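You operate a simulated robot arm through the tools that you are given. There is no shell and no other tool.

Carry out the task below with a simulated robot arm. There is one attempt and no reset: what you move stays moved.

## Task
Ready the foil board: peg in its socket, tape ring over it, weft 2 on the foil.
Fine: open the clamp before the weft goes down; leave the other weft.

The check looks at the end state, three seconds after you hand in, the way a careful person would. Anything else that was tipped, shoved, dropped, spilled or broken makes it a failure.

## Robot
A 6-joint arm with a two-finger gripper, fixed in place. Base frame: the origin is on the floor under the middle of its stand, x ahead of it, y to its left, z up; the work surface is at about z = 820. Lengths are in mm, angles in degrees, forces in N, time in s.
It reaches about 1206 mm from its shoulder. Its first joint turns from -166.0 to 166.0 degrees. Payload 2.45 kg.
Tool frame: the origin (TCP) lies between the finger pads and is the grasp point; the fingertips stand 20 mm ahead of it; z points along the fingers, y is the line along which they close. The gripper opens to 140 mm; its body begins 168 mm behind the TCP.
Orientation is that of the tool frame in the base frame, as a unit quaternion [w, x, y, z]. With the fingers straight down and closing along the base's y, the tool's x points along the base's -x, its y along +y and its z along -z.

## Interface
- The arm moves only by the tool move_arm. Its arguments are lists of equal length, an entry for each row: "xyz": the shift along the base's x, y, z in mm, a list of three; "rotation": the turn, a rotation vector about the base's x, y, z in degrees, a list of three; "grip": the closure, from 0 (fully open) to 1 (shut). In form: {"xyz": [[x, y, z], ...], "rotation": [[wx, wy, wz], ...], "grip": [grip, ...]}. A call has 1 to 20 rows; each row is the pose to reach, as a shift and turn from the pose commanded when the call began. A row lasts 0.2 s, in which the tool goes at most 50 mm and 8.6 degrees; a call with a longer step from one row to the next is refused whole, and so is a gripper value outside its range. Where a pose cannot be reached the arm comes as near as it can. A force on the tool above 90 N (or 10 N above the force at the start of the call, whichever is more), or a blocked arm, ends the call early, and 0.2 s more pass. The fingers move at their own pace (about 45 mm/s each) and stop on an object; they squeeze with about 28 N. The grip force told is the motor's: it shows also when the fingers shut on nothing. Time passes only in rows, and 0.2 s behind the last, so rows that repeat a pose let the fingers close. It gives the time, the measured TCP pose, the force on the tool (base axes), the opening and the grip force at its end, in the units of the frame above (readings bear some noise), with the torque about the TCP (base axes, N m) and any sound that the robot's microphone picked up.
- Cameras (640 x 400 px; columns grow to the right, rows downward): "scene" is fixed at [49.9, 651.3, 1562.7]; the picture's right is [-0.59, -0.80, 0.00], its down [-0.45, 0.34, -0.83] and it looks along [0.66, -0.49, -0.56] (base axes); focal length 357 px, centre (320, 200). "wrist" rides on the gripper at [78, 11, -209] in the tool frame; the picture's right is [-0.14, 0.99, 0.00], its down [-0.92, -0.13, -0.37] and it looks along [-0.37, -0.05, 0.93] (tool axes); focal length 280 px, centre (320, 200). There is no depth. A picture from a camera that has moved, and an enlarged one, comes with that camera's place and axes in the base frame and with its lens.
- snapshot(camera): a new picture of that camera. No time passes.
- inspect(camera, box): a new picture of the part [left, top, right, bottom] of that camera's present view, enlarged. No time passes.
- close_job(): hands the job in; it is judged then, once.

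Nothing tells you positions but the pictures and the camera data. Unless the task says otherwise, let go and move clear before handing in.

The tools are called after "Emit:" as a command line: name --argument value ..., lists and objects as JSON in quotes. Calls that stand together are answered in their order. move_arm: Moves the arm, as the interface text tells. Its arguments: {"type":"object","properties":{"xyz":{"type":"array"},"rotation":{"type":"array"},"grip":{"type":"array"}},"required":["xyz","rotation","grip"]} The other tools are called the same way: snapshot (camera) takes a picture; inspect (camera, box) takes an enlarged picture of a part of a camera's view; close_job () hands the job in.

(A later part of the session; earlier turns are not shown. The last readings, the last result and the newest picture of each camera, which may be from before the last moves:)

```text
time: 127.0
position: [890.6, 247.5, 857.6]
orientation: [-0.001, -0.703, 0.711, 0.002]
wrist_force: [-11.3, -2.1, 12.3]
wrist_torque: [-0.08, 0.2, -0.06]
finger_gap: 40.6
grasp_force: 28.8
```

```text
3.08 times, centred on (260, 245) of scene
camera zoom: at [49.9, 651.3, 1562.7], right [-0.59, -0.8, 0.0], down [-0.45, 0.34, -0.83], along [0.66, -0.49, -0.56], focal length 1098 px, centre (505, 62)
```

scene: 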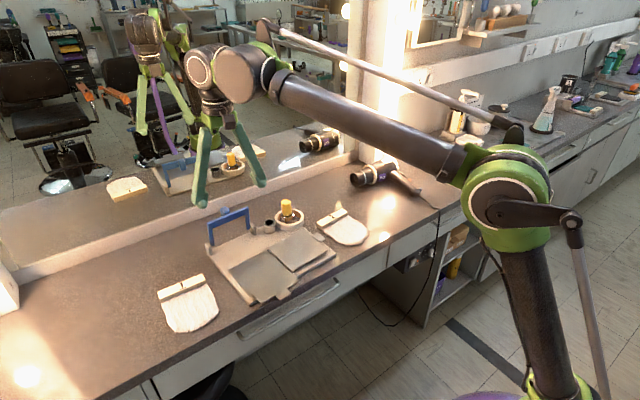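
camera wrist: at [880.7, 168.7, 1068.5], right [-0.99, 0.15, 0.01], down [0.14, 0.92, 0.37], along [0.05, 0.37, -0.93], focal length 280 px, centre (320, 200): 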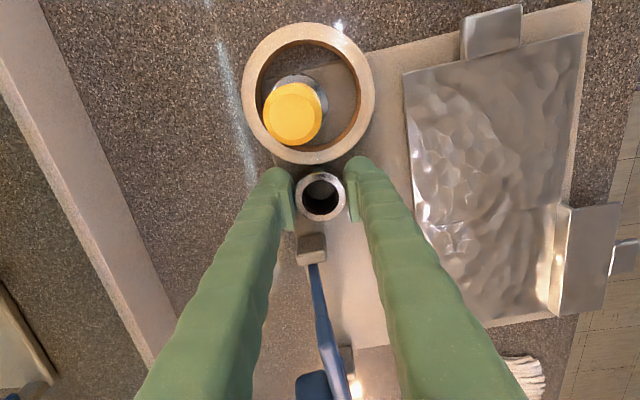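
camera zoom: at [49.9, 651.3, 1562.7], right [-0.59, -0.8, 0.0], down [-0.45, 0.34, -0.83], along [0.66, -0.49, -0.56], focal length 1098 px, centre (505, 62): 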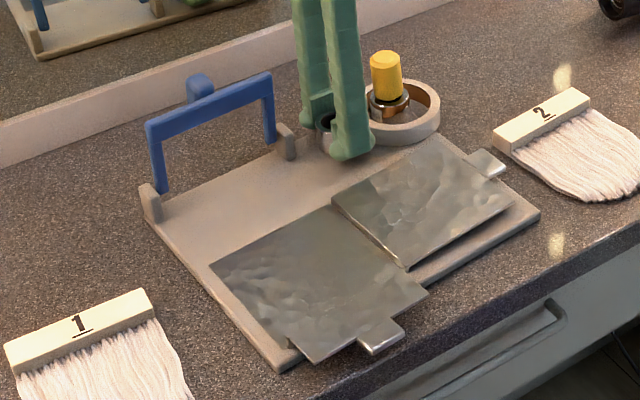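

Emit:
move_arm --xyz '[[2, 0.2, 0], [5, 0.5, 0.3], [8, 0.8, 0.5], [11, 1.1, 0.5], [14, 1.4, 0.5], [17, 1.7, 0.5], [20, 2, 0.5], [22, 2.3, 0.5], [23.5, 2.5, 0.5], [23.5, 2.5, 0.5]]' --rotation '[[0, 0, -0.2], [0, 0, -0.4], [0, 0, -0.6], [0, 0, -0.8], [0, 0, -1], [0, 0, -1], [0, 0, -1], [0, 0, -1], [0, 0, -1], [0, 0, -1]]' --grip '[0.76, 0.76, 0.76, 0.76, 0.76, 0.76, 0.76, 0.76, 0.76, 0.76]'

Emit:
snapshot --camera "wrist"

Emit:
inspect --camera "scene" --box '[190, 180, 330, 300]'

```text
time: 129.2
position: [915.5, 249.6, 858.4]
orientation: [-0.001, -0.697, 0.717, 0.002]
wrist_force: [-6.3, -0.3, 1.5]
wrist_torque: [-0.06, 0.08, -0.2]
finger_gap: 40.9
grasp_force: 28.3
```

```text
taken
camera wrist: at [903.1, 170.7, 1068.3], right [-0.99, 0.17, 0.01], down [0.16, 0.92, 0.37], along [0.06, 0.36, -0.93], focal length 280 px, centre (320, 200)
```

wrist: 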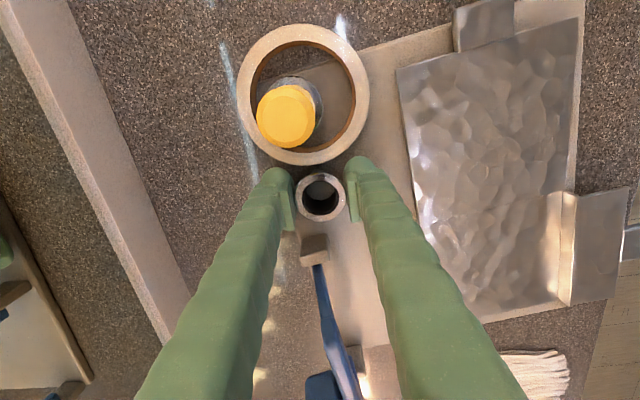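

```text
3.33 times, centred on (260, 240) of scene
camera zoom: at [49.9, 651.3, 1562.7], right [-0.59, -0.8, 0.0], down [-0.45, 0.34, -0.83], along [0.66, -0.49, -0.56], focal length 1190 px, centre (520, 67)
```

zoom: 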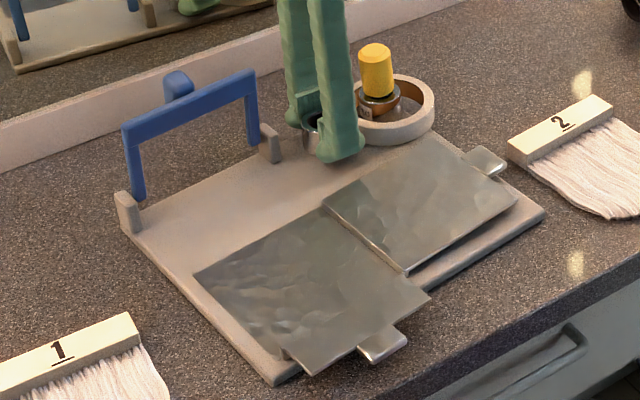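

The cup is back in place, but the board is turned about 6°. I'll release the cup, then nudge the board's far rear post to square it up.

Emit:
move_arm --xyz '[[0, 0, 0], [0, 0, 0], [0, 0, 10], [0, 0, 40], [0, 0, 80], [0, 0, 120], [0, 0, 140]]' --rotation '[[0, 0, 0], [0, 0, 0], [0, 0, 0], [0, 0, 0], [0, 0, 0], [0, 0, 0], [0, 0, 0]]' --grip '[0.65, 0.55, 0.55, 0.55, 0.55, 0.55, 0.55]'

Emit:
snapshot --camera "wrist"

Emit:
inspect --camera "wrist" --box '[250, 30, 530, 330]'

```text
time: 130.8
position: [914.6, 249.0, 998.5]
orientation: [-0.002, -0.698, 0.716, 0.003]
wrist_force: [-0.1, 0.0, -0.5]
wrist_torque: [0.02, 0.05, 0.0]
finger_gap: 63.2
grasp_force: 0.1
```

```text
taken
camera wrist: at [902.9, 169.7, 1209.0], right [-0.99, 0.17, 0.01], down [0.16, 0.92, 0.37], along [0.06, 0.36, -0.93], focal length 280 px, centre (320, 200)
```

wrist: 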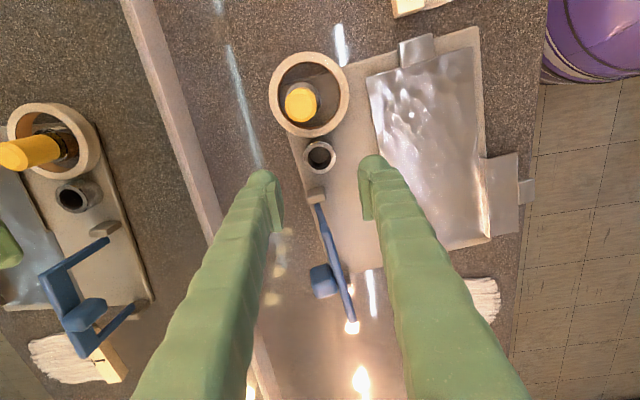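

```text
1.33 times, centred on (390, 180) of wrist
camera zoom: at [902.9, 169.7, 1209.0], right [-0.99, 0.17, 0.01], down [0.16, 0.92, 0.37], along [0.06, 0.36, -0.93], focal length 374 px, centre (227, 227)
```

zoom: 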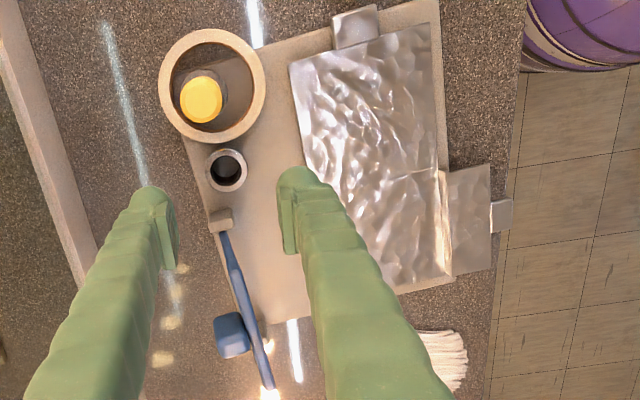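

Measured yaw is roughly 5°. I'll close the fingers and nudge the far rear post about 18 mm in +x to square the board.

Emit:
move_arm --xyz '[[-15, 40, 0], [-30, 85, 0], [-45, 130, 0], [-60, 175, 0], [-68, 209, 0], [-68, 209, -40], [-68, 209, -85], [-68, 209, -120], [-68, 209, -135], [-68, 209, -135]]' --rotation '[[0, 0, 0.5], [0, 0, 1], [0, 0, 1.5], [0, 0, 1.5], [0, 0, 1.5], [0, 0, 1.5], [0, 0, 1.5], [0, 0, 1.5], [0, 0, 1.5], [0, 0, 1.5]]' --grip '[0.7, 0.9, 1, 1, 1, 1, 1, 1, 1, 1]'

Emit:
snapshot --camera "wrist"

Emit:
inspect --camera "scene" --box '[170, 180, 290, 300]'

```text
time: 133.0
position: [848.7, 458.1, 860.3]
orientation: [-0.001, -0.707, 0.708, 0.003]
wrist_force: [-0.3, 0.4, -0.6]
wrist_torque: [-0.01, 0.0, 0.0]
finger_gap: 0.1
grasp_force: 28.1
```

```text
taken
camera wrist: at [838.4, 378.7, 1071.9], right [-0.99, 0.14, 0.01], down [0.13, 0.92, 0.37], along [0.05, 0.37, -0.93], focal length 280 px, centre (320, 200)
```

wrist: 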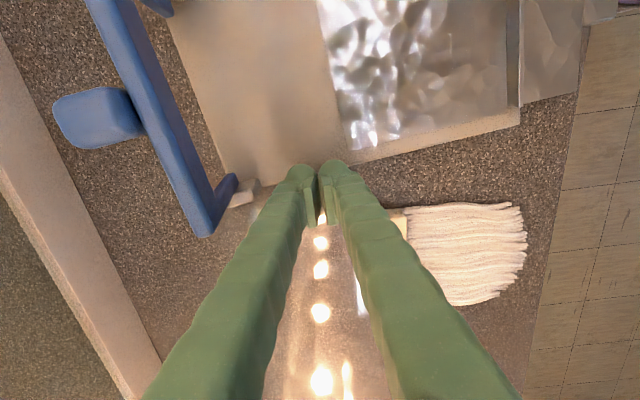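

```text
3.33 times, centred on (230, 240) of scene
camera zoom: at [49.9, 651.3, 1562.7], right [-0.59, -0.8, 0.0], down [-0.45, 0.34, -0.83], along [0.66, -0.49, -0.56], focal length 1190 px, centre (620, 67)
```

zoom: 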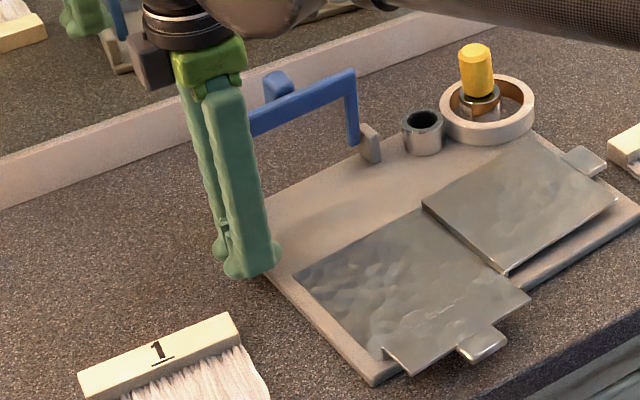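

Emit:
move_arm --xyz '[[8, 0, 0], [16, 0, 0], [22, 0, 0], [26, 0, 0], [30, 0, 0], [34, 0, 0], [37, 0, 0], [37, 0, 0]]' --rotation '[[0, 0, 0], [0, 0, 0], [0, 0, 0], [0, 0, 0], [0, 0, 0], [0, 0, 0], [0, 0, 0], [0, 0, 0]]' --grip '[1, 1, 1, 1, 1, 1, 1, 1]'

Emit:
snapshot --camera "wrist"

Emit:
inspect --camera "scene" --box '[190, 180, 330, 300]'

```text
time: 134.8
position: [884.3, 460.1, 863.9]
orientation: [-0.001, -0.706, 0.708, 0.002]
wrist_force: [-4.5, -1.2, 0.8]
wrist_torque: [-0.01, -0.01, 0.0]
finger_gap: 0.0
grasp_force: 28.2
```

```text
taken
camera wrist: at [875.0, 380.8, 1074.4], right [-0.99, 0.14, 0.01], down [0.13, 0.92, 0.37], along [0.05, 0.37, -0.93], focal length 280 px, centre (320, 200)
```

wrist: 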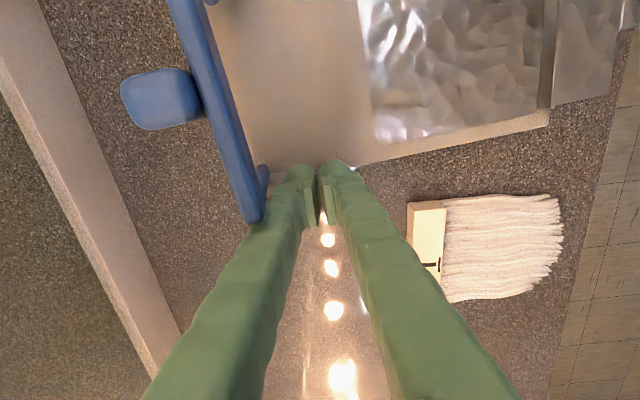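

```text
3.33 times, centred on (260, 240) of scene
camera zoom: at [49.9, 651.3, 1562.7], right [-0.59, -0.8, 0.0], down [-0.45, 0.34, -0.83], along [0.66, -0.49, -0.56], focal length 1190 px, centre (520, 67)
```

zoom: 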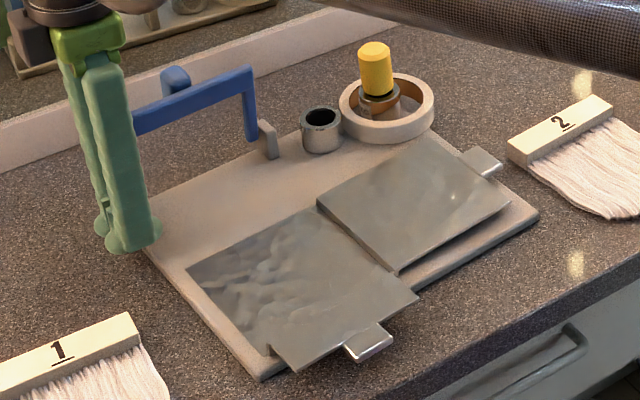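

Emit:
move_arm --xyz '[[3, 0, 0], [6, 0, 0], [9, 0, 0], [12, 0, 0], [12, 0, 0]]' --rotation '[[0, 0, 0], [0, 0, 0], [0, 0, 0], [0, 0, 0], [0, 0, 0]]' --grip '[1, 1, 1, 1, 1]'

Emit:
snapshot --camera "wrist"

Emit:
inspect --camera "scene" --box '[190, 180, 330, 300]'

```text
time: 136.0
position: [896.7, 458.7, 862.9]
orientation: [-0.001, -0.706, 0.708, 0.003]
wrist_force: [-4.4, -0.7, 1.0]
wrist_torque: [-0.02, -0.03, -0.02]
finger_gap: 0.1
grasp_force: 27.8
```

```text
taken
camera wrist: at [886.6, 380.0, 1073.1], right [-0.99, 0.14, 0.01], down [0.13, 0.92, 0.37], along [0.05, 0.37, -0.93], focal length 280 px, centre (320, 200)
```

wrist: 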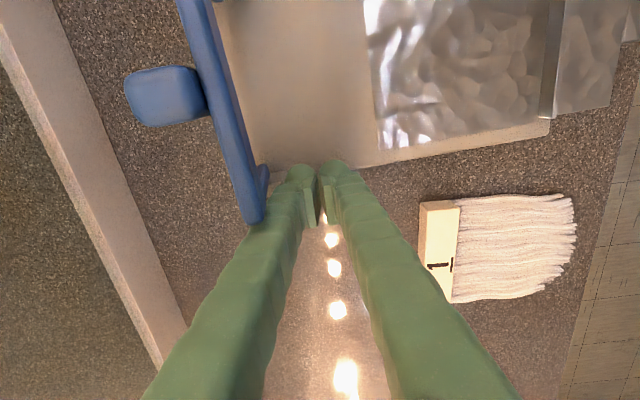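

```text
3.33 times, centred on (260, 240) of scene
camera zoom: at [49.9, 651.3, 1562.7], right [-0.59, -0.8, 0.0], down [-0.45, 0.34, -0.83], along [0.66, -0.49, -0.56], focal length 1190 px, centre (520, 67)
```

zoom: 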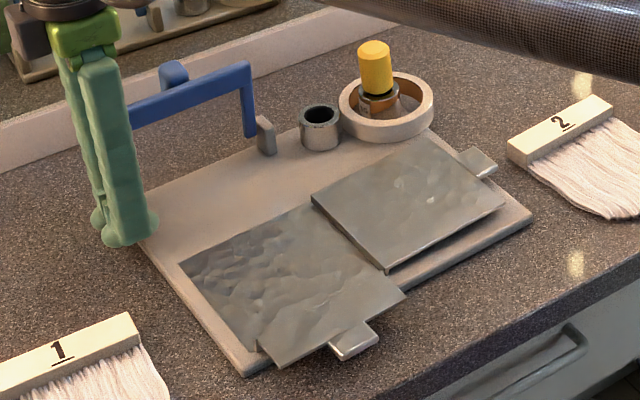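

The board is back within a few mm of its original pose, the clamp is open, and the peg and ring are in place. I'll withdraw and go look at weft 2.

Emit:
move_arm --xyz '[[-8, 0, 0], [-20, 0, 5], [-25, 0, 45], [-30, -10, 90], [-40, -50, 135], [-50, -95, 145], [-60, -140, 145], [-70, -185, 145], [-78, -230, 145], [-85, -275, 145], [-92, -320, 145], [-97, -365, 145], [-97, -410, 145], [-97, -410, 145]]' --rotation '[[0, 0, 0], [0, 0, 0], [0, 0, 0], [0, 0, 0], [0, 0, 0], [0, 0, 0], [0, 0, 0], [0, 0, 0], [0, 0, 0], [0, 0, 0], [0, 0, 0], [0, 0, 0], [0, 0, 0], [0, 0, 0]]' --grip '[1, 1, 1, 0.9, 0.8, 0.7, 0.6, 0.5, 0.4, 0.4, 0.4, 0.4, 0.4, 0.4]'

Emit:
snapshot --camera "wrist"

Emit:
inspect --camera "scene" --box '[190, 180, 370, 300]'

```text
refused: row 5 steps farther than a row can; nothing moved
```

```text
taken
camera wrist: at [886.6, 380.0, 1073.1], right [-0.99, 0.14, 0.01], down [0.13, 0.92, 0.37], along [0.05, 0.37, -0.93], focal length 280 px, centre (320, 200)
```

wrist: 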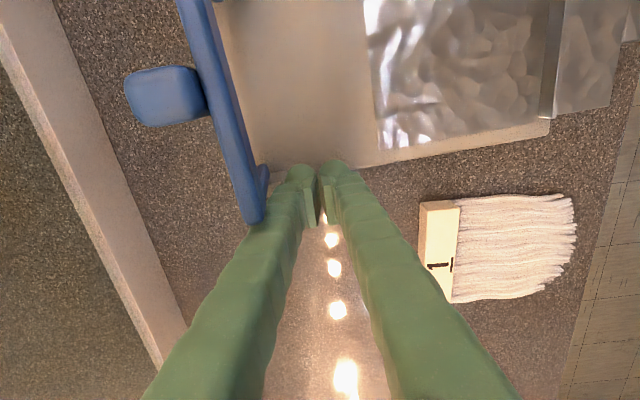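

```text
3.33 times, centred on (280, 240) of scene
camera zoom: at [49.9, 651.3, 1562.7], right [-0.59, -0.8, 0.0], down [-0.45, 0.34, -0.83], along [0.66, -0.49, -0.56], focal length 1190 px, centre (453, 67)
```

zoom: 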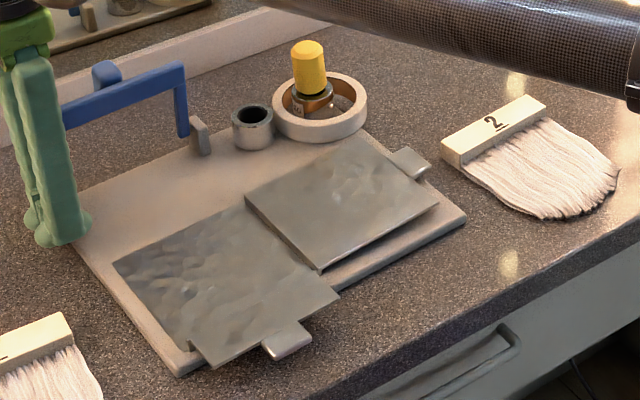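

That call was refused for a step over the 50 mm limit and nothing moved. Repeating it with smaller steps.

Emit:
move_arm --xyz '[[-8, 0, 0], [-20, 0, 5], [-25, 0, 40], [-28, -5, 80], [-32, -20, 120], [-40, -50, 145], [-48, -93, 145], [-56, -136, 145], [-64, -179, 145], [-72, -222, 145], [-80, -265, 145], [-88, -308, 145], [-94, -350, 145], [-97, -390, 145], [-97, -410, 145], [-97, -410, 145]]' --rotation '[[0, 0, 0], [0, 0, 0], [0, 0, 0], [0, 0, 0], [0, 0, 0], [0, 0, 0], [0, 0, 0], [0, 0, 0], [0, 0, 0], [0, 0, 0], [0, 0, 0], [0, 0, 0], [0, 0, 0], [0, 0, 0], [0, 0, 0], [0, 0, 0]]' --grip '[1, 1, 1, 0.9, 0.8, 0.7, 0.6, 0.5, 0.4, 0.4, 0.4, 0.4, 0.4, 0.4, 0.4, 0.4]'

Emit:
snapshot --camera "wrist"

Emit:
inspect --camera "scene" --box '[190, 180, 330, 300]'

```text
time: 139.4
position: [802.2, 48.9, 1008.0]
orientation: [-0.001, -0.706, 0.708, 0.003]
wrist_force: [0.5, 0.9, 0.5]
wrist_torque: [0.06, -0.02, -0.04]
finger_gap: 84.1
grasp_force: 0.0
```

```text
taken
camera wrist: at [792.4, -29.9, 1218.4], right [-0.99, 0.14, 0.01], down [0.13, 0.92, 0.37], along [0.05, 0.37, -0.93], focal length 280 px, centre (320, 200)
```

wrist: 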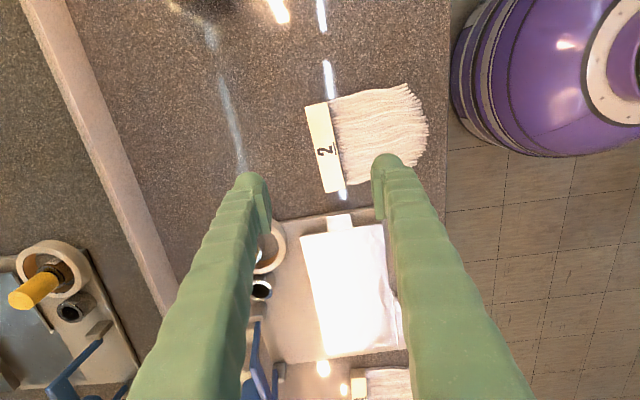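

```text
3.33 times, centred on (260, 240) of scene
camera zoom: at [49.9, 651.3, 1562.7], right [-0.59, -0.8, 0.0], down [-0.45, 0.34, -0.83], along [0.66, -0.49, -0.56], focal length 1190 px, centre (520, 67)
```

zoom: 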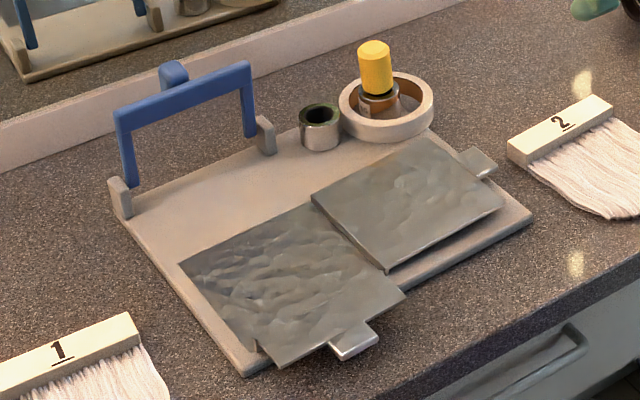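

Everything on the board is fine. Now measuring weft 2.

Emit:
inspect --camera "wrist" --box '[280, 70, 440, 210]'

Emit:
inspect --camera "scene" --box '[310, 195, 380, 255]'

Emit:
inspect --camera "scene" --box '[200, 230, 330, 300]'

```text
2.86 times, centred on (360, 140) of wrist
camera zoom: at [792.4, -29.9, 1218.4], right [-0.99, 0.14, 0.01], down [0.13, 0.92, 0.37], along [0.05, 0.37, -0.93], focal length 801 px, centre (206, 371)
```

zoom: 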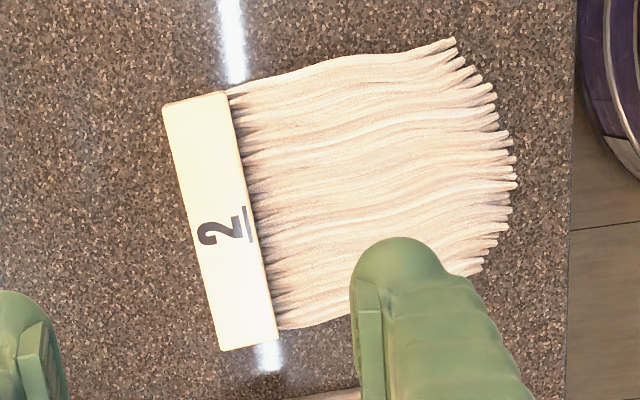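

```text
6.67 times, centred on (345, 225) of scene
camera zoom: at [49.9, 651.3, 1562.7], right [-0.59, -0.8, 0.0], down [-0.45, 0.34, -0.83], along [0.66, -0.49, -0.56], focal length 2379 px, centre (153, 33)
```

zoom: 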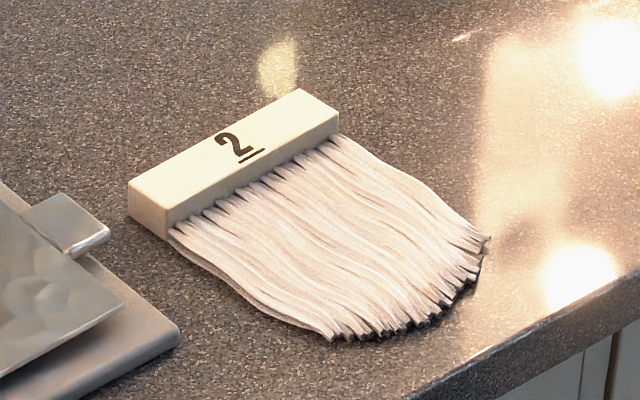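

```text
4.92 times, centred on (265, 265) of scene
camera zoom: at [49.9, 651.3, 1562.7], right [-0.59, -0.8, 0.0], down [-0.45, 0.34, -0.83], along [0.66, -0.49, -0.56], focal length 1757 px, centre (591, -120)
```

zoom: 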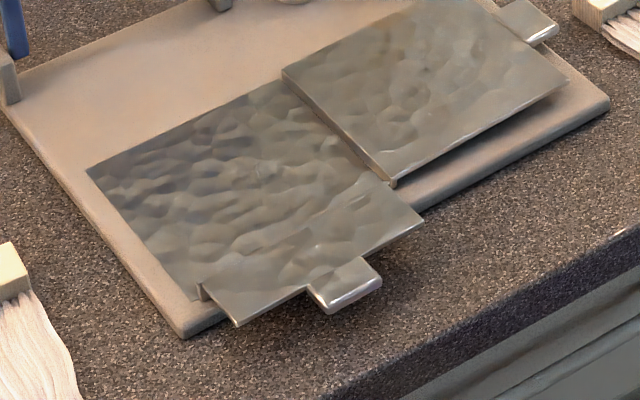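

Weft 2's bar is about 121 × 28 × 17 mm, centred at about (795, 51) and turned about 4.7°. Hair covers its front face, so I'll grip it by its two ends. Turning the tool to match.

Emit:
move_arm --xyz '[[0, 0, 0], [-1, 0, 0], [-2, 0, 0], [-3, 0.5, 0], [-4, 0.5, 0], [-5, 1, 0], [-6, 1, -5], [-7, 1.5, -10], [-7, 2, -15], [-7, 2, -20], [-7, 2, -20], [-7, 2, -20]]' --rotation '[[0, 0, -8], [0, 0, -16], [0, 0, -24], [0, 0, -32], [0, 0, -40], [0, 0, -48], [0, 0, -56], [0, 0, -64], [0, 0, -72], [0, 0, -80], [0, 0, -85], [0, 0, -85]]' --grip '[0.3, 0.2, 0.1, 0, 0, 0, 0, 0, 0, 0, 0, 0]'

Emit:
snapshot --camera "wrist"

Emit:
inspect --camera "wrist" --box '[220, 80, 420, 220]'

```text
time: 142.0
position: [792.0, 50.0, 987.7]
orientation: [0.001, -0.042, 0.999, 0.002]
wrist_force: [-0.7, 0.4, 0.6]
wrist_torque: [-0.01, -0.03, 0.02]
finger_gap: 140.1
grasp_force: 0.0
```

```text
taken
camera wrist: at [713.9, 53.1, 1198.0], right [0.05, 1.0, 0.01], down [0.93, -0.05, 0.37], along [0.37, -0.01, -0.93], focal length 280 px, centre (320, 200)
```

wrist: 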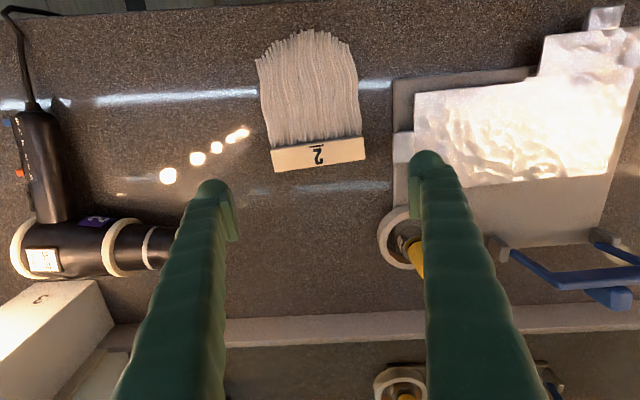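

```text
2.86 times, centred on (320, 150) of wrist
camera zoom: at [713.9, 53.1, 1198.0], right [0.05, 1.0, 0.01], down [0.93, -0.05, 0.37], along [0.37, -0.01, -0.93], focal length 801 px, centre (320, 343)
```

zoom: 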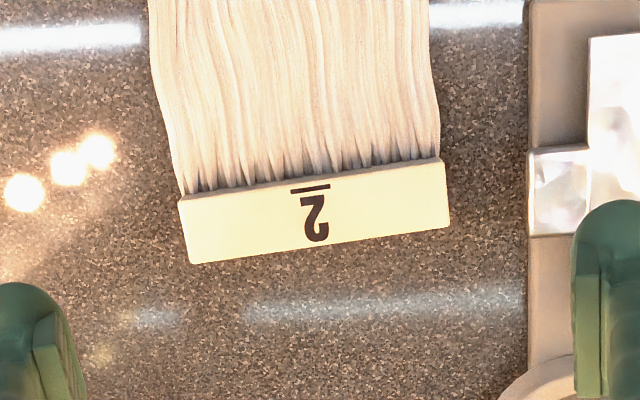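

Emit:
move_arm --xyz '[[2.6, -2.7, -30], [2.6, -2.7, -65], [2.6, -2.7, -95], [2.6, -2.7, -115], [2.6, -2.7, -125], [2.6, -2.7, -125]]' --rotation '[[0, 0, 0.7], [0, 0, 1.4], [0, 0, 1.4], [0, 0, 1.4], [0, 0, 1.4], [0, 0, 1.4]]' --grip '[0, 0, 0, 0, 0, 0]'

Emit:
inspect --camera "wrist" --box '[190, 100, 450, 260]'

Emit:
inspect --camera "scene" --box '[290, 170, 390, 250]'

```text
time: 143.4
position: [796.0, 46.4, 863.0]
orientation: [0.001, -0.055, 0.998, 0.003]
wrist_force: [0.4, -0.9, -0.2]
wrist_torque: [-0.03, -0.04, 0.01]
finger_gap: 140.1
grasp_force: 0.0
```

```text
2.46 times, centred on (320, 180) of wrist
camera zoom: at [717.1, 47.7, 1073.6], right [0.03, 1.0, 0.01], down [0.93, -0.03, 0.37], along [0.37, -0.01, -0.93], focal length 690 px, centre (320, 249)
```

zoom: 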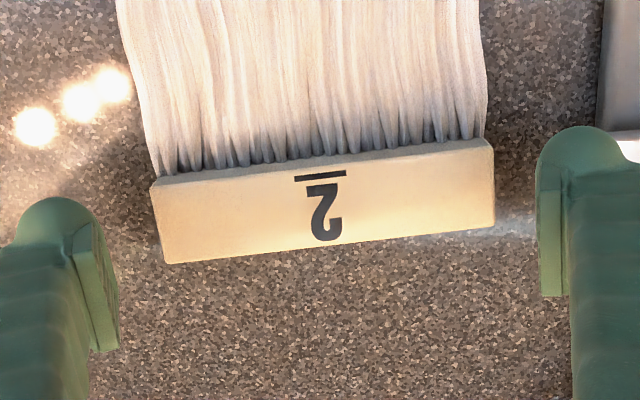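

```text
5.00 times, centred on (340, 210) of scene
camera zoom: at [49.9, 651.3, 1562.7], right [-0.59, -0.8, 0.0], down [-0.45, 0.34, -0.83], along [0.66, -0.49, -0.56], focal length 1784 px, centre (220, 150)
```

zoom: 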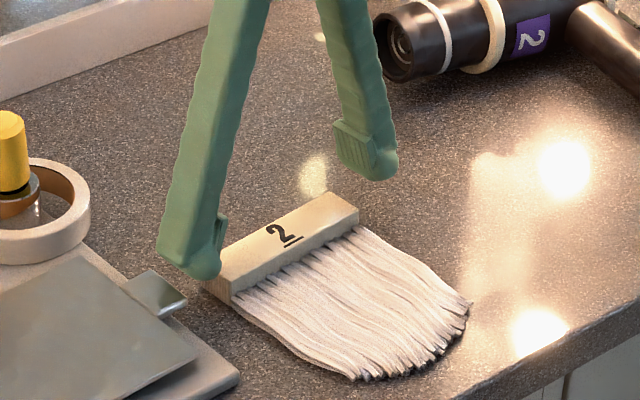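

Emit:
move_arm --xyz '[[-0.5, 1, -3], [-0.9, 2, -6], [-0.9, 2, -10], [-0.9, 2, -14], [-0.9, 2, -14]]' --rotation '[[0, 0, 0], [0, 0, 0], [0, 0, 0], [0, 0, 0], [0, 0, 0]]' --grip '[0.05, 0.05, 0.05, 0.05, 0.05]'

Emit:
inspect --camera "wrist" --box '[190, 100, 450, 260]'

Emit:
inspect --camera "scene" --box '[290, 170, 390, 250]'

```text
time: 144.6
position: [792.3, 48.9, 849.2]
orientation: [0.001, -0.055, 0.998, 0.003]
wrist_force: [1.4, 0.3, 0.3]
wrist_torque: [0.01, 0.0, 0.02]
finger_gap: 132.8
grasp_force: 0.0
```

```text
2.46 times, centred on (320, 180) of wrist
camera zoom: at [714.8, 49.7, 1060.1], right [0.03, 1.0, 0.01], down [0.93, -0.03, 0.37], along [0.37, -0.01, -0.93], focal length 690 px, centre (320, 249)
```

zoom: 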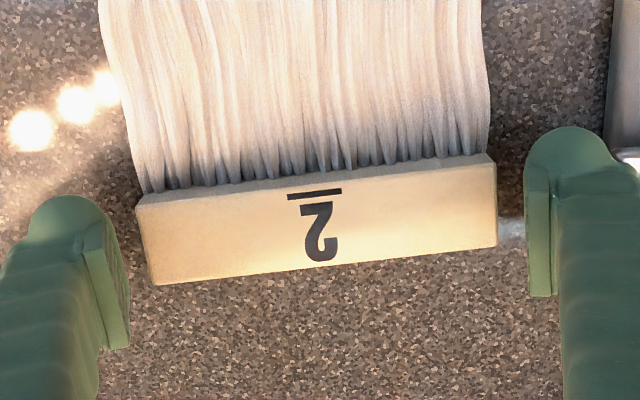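

```text
5.00 times, centred on (340, 210) of scene
camera zoom: at [49.9, 651.3, 1562.7], right [-0.59, -0.8, 0.0], down [-0.45, 0.34, -0.83], along [0.66, -0.49, -0.56], focal length 1784 px, centre (220, 150)
```

zoom: 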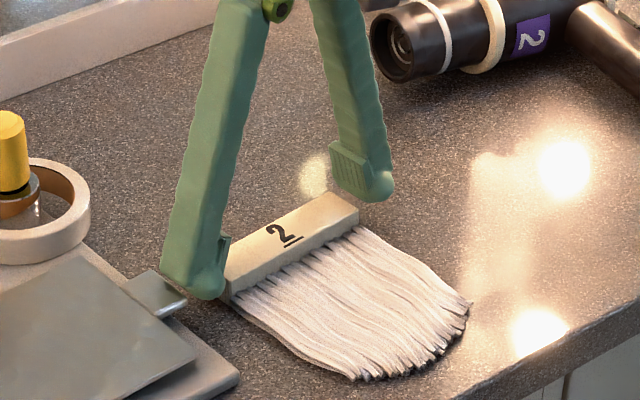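

Emit:
move_arm --xyz '[[1, -0.5, -3], [2, -1, -6], [2, -1, -9], [2, -1, -11], [2, -1, -11]]' --rotation '[[0, 0, 0], [0, 0, 0], [0, 0, 0], [0, 0, 0], [0, 0, 0]]' --grip '[0.06, 0.06, 0.06, 0.06, 0.06]'

Emit:
inspect --camera "wrist" --box '[190, 100, 450, 260]'

Emit:
inspect --camera "scene" --box '[300, 185, 370, 240]'

```text
time: 145.8
position: [796.8, 48.8, 838.4]
orientation: [0.001, -0.055, 0.998, 0.002]
wrist_force: [-0.3, -1.5, 1.1]
wrist_torque: [0.0, 0.0, 0.02]
finger_gap: 131.6
grasp_force: 0.1
```

```text
2.46 times, centred on (320, 180) of wrist
camera zoom: at [716.8, 48.4, 1048.7], right [0.03, 1.0, 0.01], down [0.93, -0.03, 0.37], along [0.37, -0.01, -0.93], focal length 690 px, centre (320, 249)
```

zoom: 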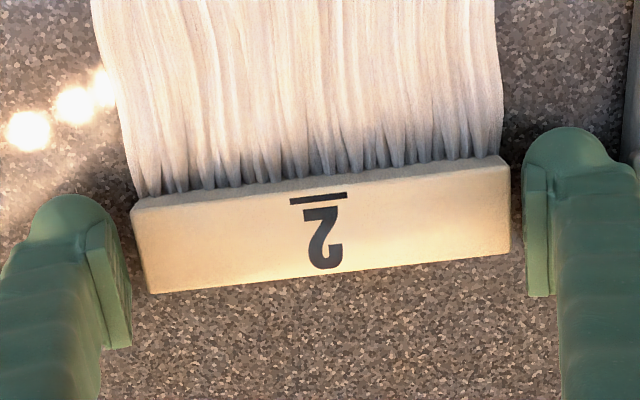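

```text
7.27 times, centred on (335, 212) of scene
camera zoom: at [49.9, 651.3, 1562.7], right [-0.59, -0.8, 0.0], down [-0.45, 0.34, -0.83], along [0.66, -0.49, -0.56], focal length 2596 px, centre (211, 109)
```

zoom: 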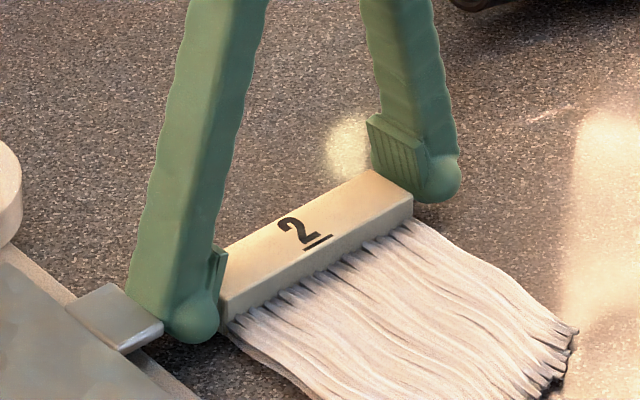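

Emit:
move_arm --xyz '[[0, -1, 0], [0, -1, 0], [0, -1, 0], [0, -1, 0], [0, -1, 0]]' --rotation '[[0, 0, 0], [0, 0, 0], [0, 0, 0], [0, 0, 0], [0, 0, 0]]' --grip '[0.08, 0.12, 0.15, 0.18, 0.18]'

Emit:
inspect --camera "wrist" --box '[190, 100, 450, 260]'

Emit:
inspect --camera "scene" --box '[300, 185, 370, 240]'

```text
time: 147.0
position: [795.6, 46.7, 837.5]
orientation: [0.0, -0.055, 0.999, 0.003]
wrist_force: [0.3, 0.1, 3.8]
wrist_torque: [0.02, 0.03, -0.11]
finger_gap: 120.0
grasp_force: 28.3
```

```text
2.46 times, centred on (320, 180) of wrist
camera zoom: at [717.1, 47.1, 1048.5], right [0.03, 1.0, 0.01], down [0.93, -0.03, 0.37], along [0.37, -0.01, -0.93], focal length 690 px, centre (320, 249)
```

zoom: 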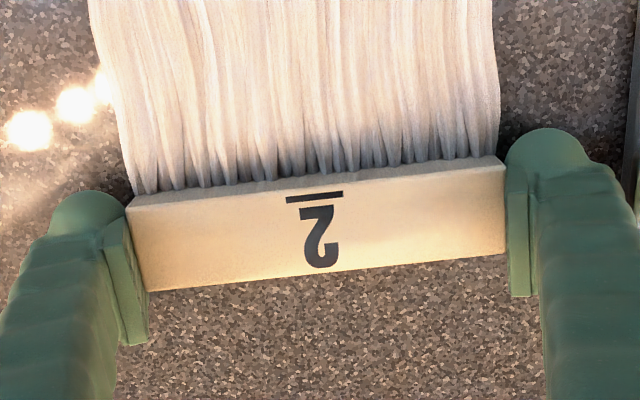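

```text
7.27 times, centred on (335, 212) of scene
camera zoom: at [49.9, 651.3, 1562.7], right [-0.59, -0.8, 0.0], down [-0.45, 0.34, -0.83], along [0.66, -0.49, -0.56], focal length 2596 px, centre (211, 109)
```

zoom: 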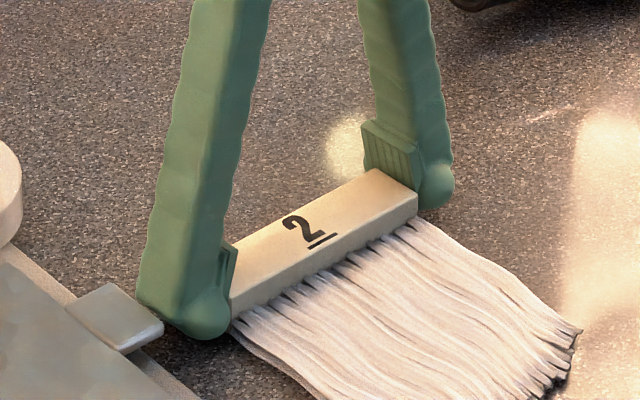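

Bar held firmly by its ends (120 mm, 28 N). Lifting gently.

Emit:
move_arm --xyz '[[0, 0, 2], [0, 0, 5], [0, 0, 10], [0, 0, 18], [0, 0, 28], [0, 0, 28]]' --rotation '[[0, 0, 0], [0, 0, 0], [0, 0, 0], [0, 0, 0], [0, 0, 0], [0, 0, 0]]' --grip '[0.22, 0.22, 0.22, 0.22, 0.22, 0.22]'

Emit:
snapshot --camera "wrist"

Emit:
inspect --camera "scene" --box '[290, 165, 380, 240]'

```text
time: 148.4
position: [796.5, 47.4, 867.0]
orientation: [0.001, -0.056, 0.998, 0.003]
wrist_force: [-0.3, -0.1, -0.2]
wrist_torque: [0.03, 0.0, -0.01]
finger_gap: 119.8
grasp_force: 28.1
```

```text
taken
camera wrist: at [717.4, 47.5, 1077.1], right [0.03, 1.0, 0.01], down [0.93, -0.03, 0.37], along [0.37, -0.01, -0.93], focal length 280 px, centre (320, 200)
```

wrist: 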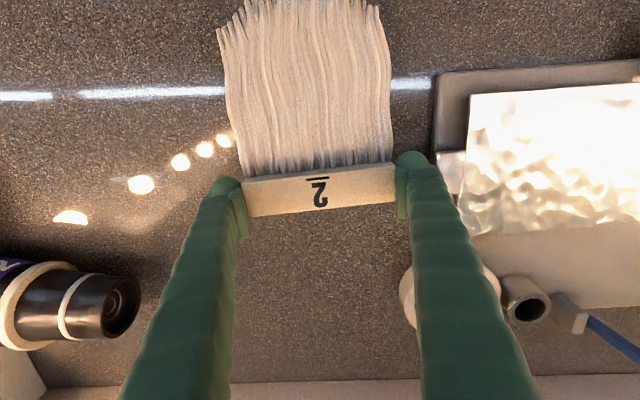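

```text
5.33 times, centred on (335, 202) of scene
camera zoom: at [49.9, 651.3, 1562.7], right [-0.59, -0.8, 0.0], down [-0.45, 0.34, -0.83], along [0.66, -0.49, -0.56], focal length 1903 px, centre (240, 187)
```

zoom: 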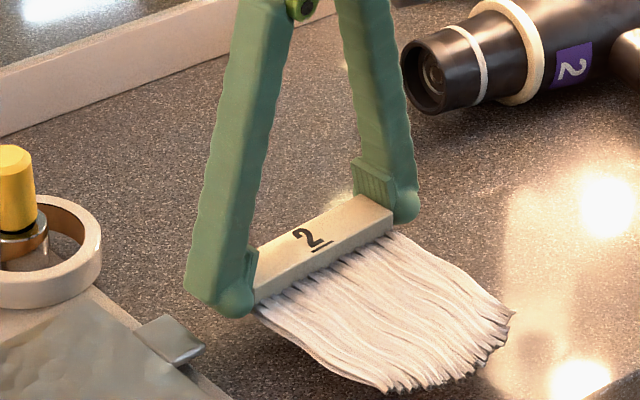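

Weft 2 is lifted level. I'll raise it well clear and carry it over to the foil.

Emit:
move_arm --xyz '[[0, 0, 30], [0, 0, 65], [0, 0, 100], [0, 10, 130], [5, 45, 138], [10, 85, 138], [15, 125, 138], [20, 165, 138], [25, 205, 138], [30, 245, 138], [36, 280, 138], [42, 310, 138], [46, 323, 138], [46, 323, 138]]' --rotation '[[0, 0, 0], [0, 0, 0], [0, 0, 0], [0, 0, 0], [0, 0, -1], [0, 0, -1.5], [0, 0, -2], [0, 0, -2.5], [0, 0, -3], [0, 0, -3.5], [0, 0, -4], [0, 0, -4.3], [0, 0, -4.3], [0, 0, -4.3]]' --grip '[0.22, 0.22, 0.22, 0.22, 0.22, 0.22, 0.22, 0.22, 0.22, 0.22, 0.22, 0.22, 0.22, 0.22]'

Emit:
snapshot --camera "wrist"

Emit:
snapshot --camera "scene"

Emit:
inspect --camera "wrist" --box '[190, 0, 450, 220]'

```text
time: 151.4
position: [843.8, 370.8, 1005.9]
orientation: [0.001, -0.017, 1.0, 0.003]
wrist_force: [-0.2, 0.2, 1.3]
wrist_torque: [0.0, -0.06, 0.02]
finger_gap: 119.7
grasp_force: 27.9
```

```text
taken
camera wrist: at [765.1, 377.3, 1216.5], right [0.1, 0.99, 0.01], down [0.92, -0.1, 0.37], along [0.37, -0.03, -0.93], focal length 280 px, centre (320, 200)
```

wrist: 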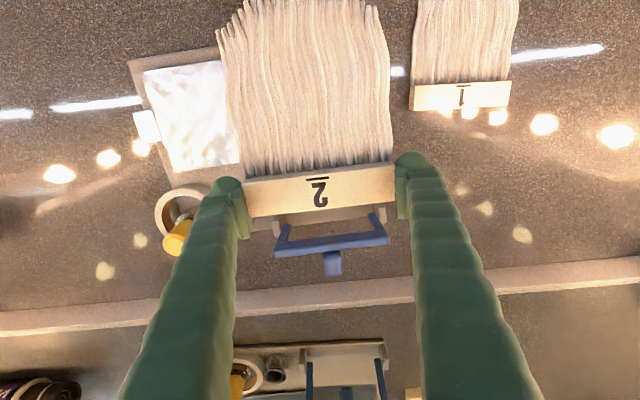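

```text
taken
```

scene: 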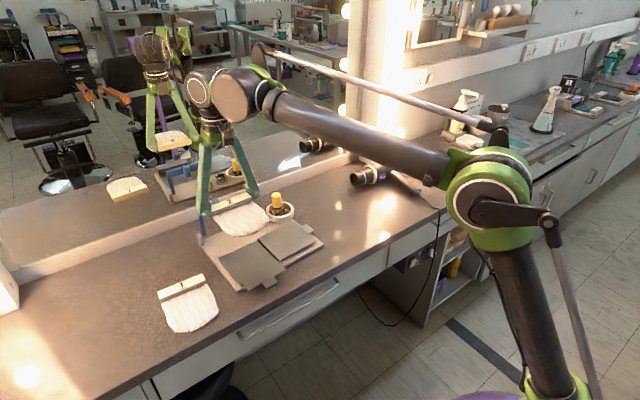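

```text
1.82 times, centred on (320, 110) of wrist
camera zoom: at [765.1, 377.3, 1216.5], right [0.1, 0.99, 0.01], down [0.92, -0.1, 0.37], along [0.37, -0.03, -0.93], focal length 510 px, centre (320, 364)
```

zoom: 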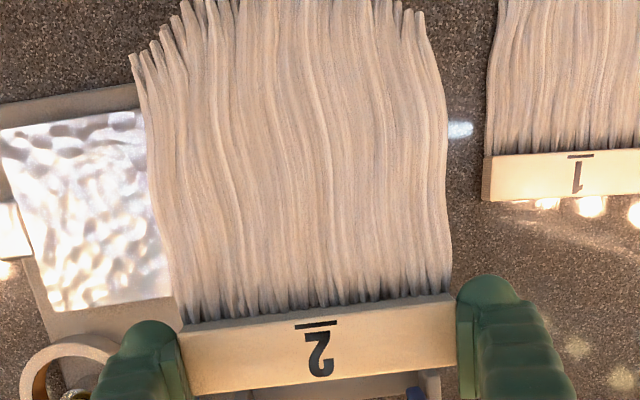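

Emit:
inspect --camera "wrist" --box '[240, 190, 410, 290]'

Emit:
inspect --camera "scene" --box '[180, 170, 320, 310]'

```text
3.76 times, centred on (325, 240) of wrist
camera zoom: at [765.1, 377.3, 1216.5], right [0.1, 0.99, 0.01], down [0.92, -0.1, 0.37], along [0.37, -0.03, -0.93], focal length 1056 px, centre (301, 49)
```

zoom: 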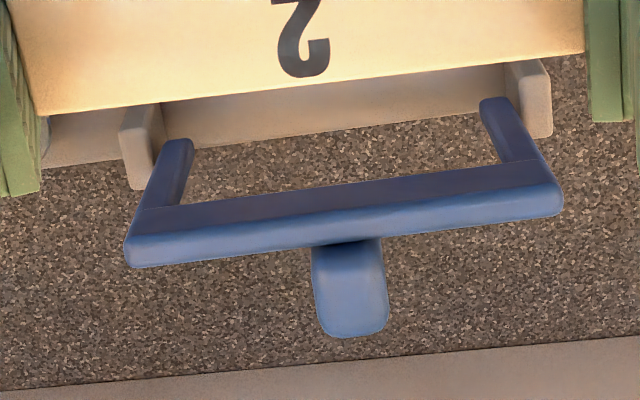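

```text
2.86 times, centred on (250, 240) of scene
camera zoom: at [49.9, 651.3, 1562.7], right [-0.59, -0.8, 0.0], down [-0.45, 0.34, -0.83], along [0.66, -0.49, -0.56], focal length 1020 px, centre (520, 86)
```

zoom: 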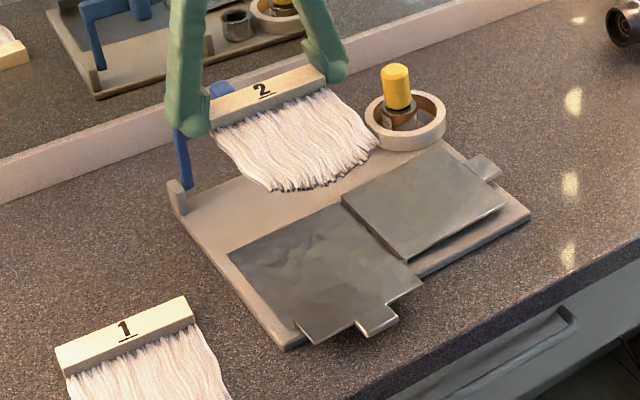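

The clamp's arms give the board axis: bar target is about (865, 369) with yaw about 2.3°, so the hair lies on the foil. Moving over and descending in stages.

Emit:
move_arm --xyz '[[6, 0, 0], [13, -0.5, -5], [20, -1, -20], [22.7, -1, -45], [22.7, -1, -70], [22.7, -1, -92], [22.7, -1, -105], [22.7, -1, -105]]' --rotation '[[0, 0, 0.2], [0, 0, 0.35], [0, 0, 0.35], [0, 0, 0.35], [0, 0, 0.35], [0, 0, 0.35], [0, 0, 0.35], [0, 0, 0.35]]' --grip '[0.22, 0.22, 0.22, 0.22, 0.22, 0.22, 0.22, 0.22]'

Emit:
snapshot --camera "wrist"

Emit:
inspect --camera "scene" --box '[180, 170, 320, 310]'

```text
time: 153.2
position: [867.1, 369.4, 898.9]
orientation: [0.0, -0.019, 1.0, 0.003]
wrist_force: [-0.1, -0.4, -0.3]
wrist_torque: [-0.03, -0.06, -0.02]
finger_gap: 119.6
grasp_force: 27.6
```

```text
taken
camera wrist: at [787.9, 376.1, 1109.2], right [0.1, 1.0, 0.01], down [0.92, -0.09, 0.37], along [0.37, -0.03, -0.93], focal length 280 px, centre (320, 200)
```

wrist: 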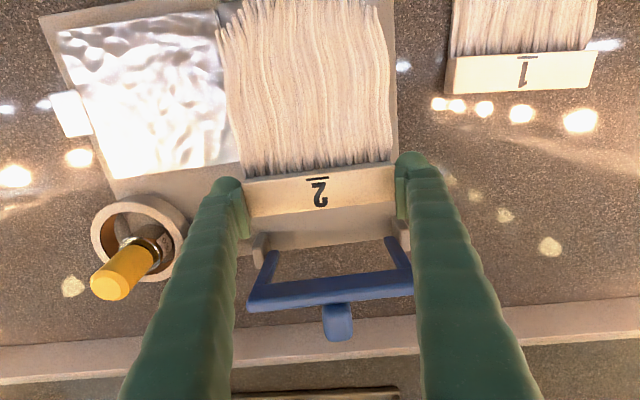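

```text
2.86 times, centred on (250, 240) of scene
camera zoom: at [49.9, 651.3, 1562.7], right [-0.59, -0.8, 0.0], down [-0.45, 0.34, -0.83], along [0.66, -0.49, -0.56], focal length 1020 px, centre (520, 86)
```

zoom: 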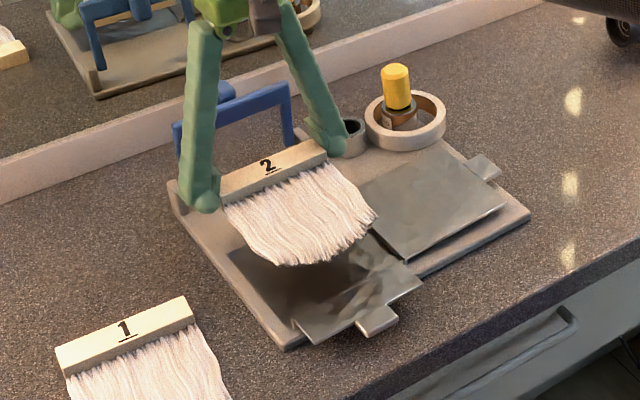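

Emit:
move_arm --xyz '[[0, 0, -12], [0, 0, -24], [0, 0, -33], [0, 0, -39], [0, 0, -39]]' --rotation '[[0, 0, 0], [0, 0, 0], [0, 0, 0], [0, 0, 0], [0, 0, 0]]' --grip '[0.22, 0.22, 0.22, 0.22, 0.22]'

Emit:
snapshot --camera "wrist"

Emit:
inspect --camera "wrist" --box '[180, 90, 430, 250]'

Emit:
inspect --camera "scene" --box '[190, 190, 310, 290]'

```text
time: 154.4
position: [866.0, 370.0, 859.7]
orientation: [0.0, -0.02, 1.0, 0.002]
wrist_force: [0.3, -0.1, -1.1]
wrist_torque: [-0.02, -0.04, 0.0]
finger_gap: 119.6
grasp_force: 27.8
```

```text
taken
camera wrist: at [786.4, 375.9, 1070.5], right [0.1, 1.0, 0.01], down [0.92, -0.09, 0.37], along [0.37, -0.03, -0.93], focal length 280 px, centre (320, 200)
```

wrist: 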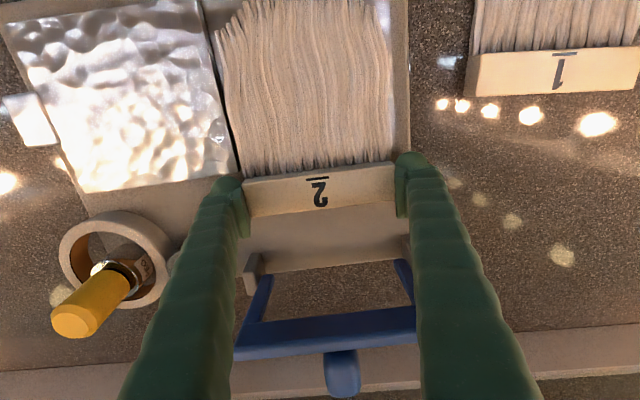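

```text
2.50 times, centred on (305, 170) of wrist
camera zoom: at [786.4, 375.9, 1070.5], right [0.1, 1.0, 0.01], down [0.92, -0.09, 0.37], along [0.37, -0.03, -0.93], focal length 701 px, centre (358, 275)
```

zoom: 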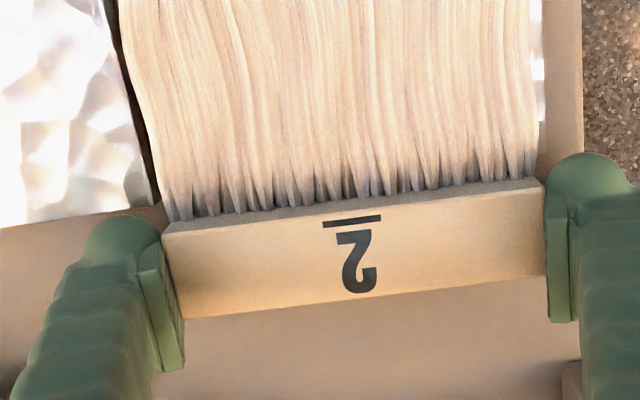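

```text
4.00 times, centred on (250, 240) of scene
camera zoom: at [49.9, 651.3, 1562.7], right [-0.59, -0.8, 0.0], down [-0.45, 0.34, -0.83], along [0.66, -0.49, -0.56], focal length 1428 px, centre (600, 40)
```

zoom: 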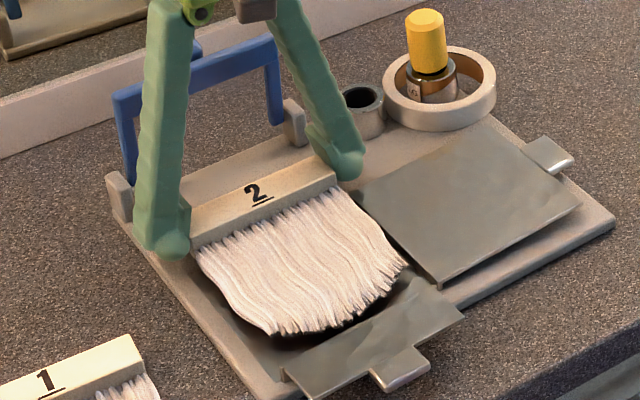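

Well aligned over the foil, and the finger tips clear the side panel. Lowering the last few millimetres slowly.

Emit:
move_arm --xyz '[[0, 0, -2.5], [0, 0, -5], [0, 0, -7], [0, 0, -8.5], [0, 0, -8.5]]' --rotation '[[0, 0, 0], [0, 0, 0], [0, 0, 0], [0, 0, 0], [0, 0, 0]]' --grip '[0.22, 0.22, 0.22, 0.22, 0.22]'

Emit:
inspect --camera "wrist" --box '[180, 90, 430, 250]'

Emit:
inspect --camera "scene" --box '[190, 190, 310, 290]'

```text
time: 155.6
position: [866.7, 369.4, 852.2]
orientation: [0.0, -0.02, 1.0, 0.003]
wrist_force: [-1.2, 0.6, -0.3]
wrist_torque: [0.02, 0.0, 0.03]
finger_gap: 119.5
grasp_force: 27.9
```

```text
2.50 times, centred on (305, 170) of wrist
camera zoom: at [787.1, 375.1, 1062.0], right [0.1, 1.0, 0.01], down [0.92, -0.09, 0.37], along [0.37, -0.03, -0.93], focal length 701 px, centre (358, 275)
```

zoom: 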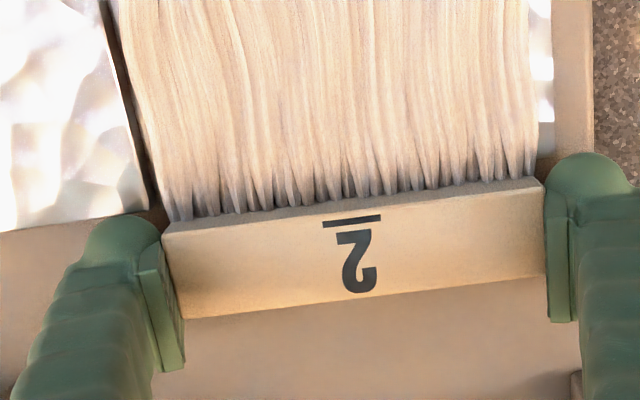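

```text
4.00 times, centred on (250, 240) of scene
camera zoom: at [49.9, 651.3, 1562.7], right [-0.59, -0.8, 0.0], down [-0.45, 0.34, -0.83], along [0.66, -0.49, -0.56], focal length 1428 px, centre (600, 40)
```

zoom: 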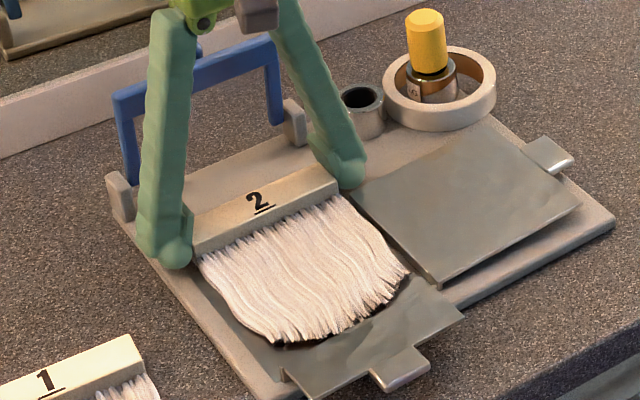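

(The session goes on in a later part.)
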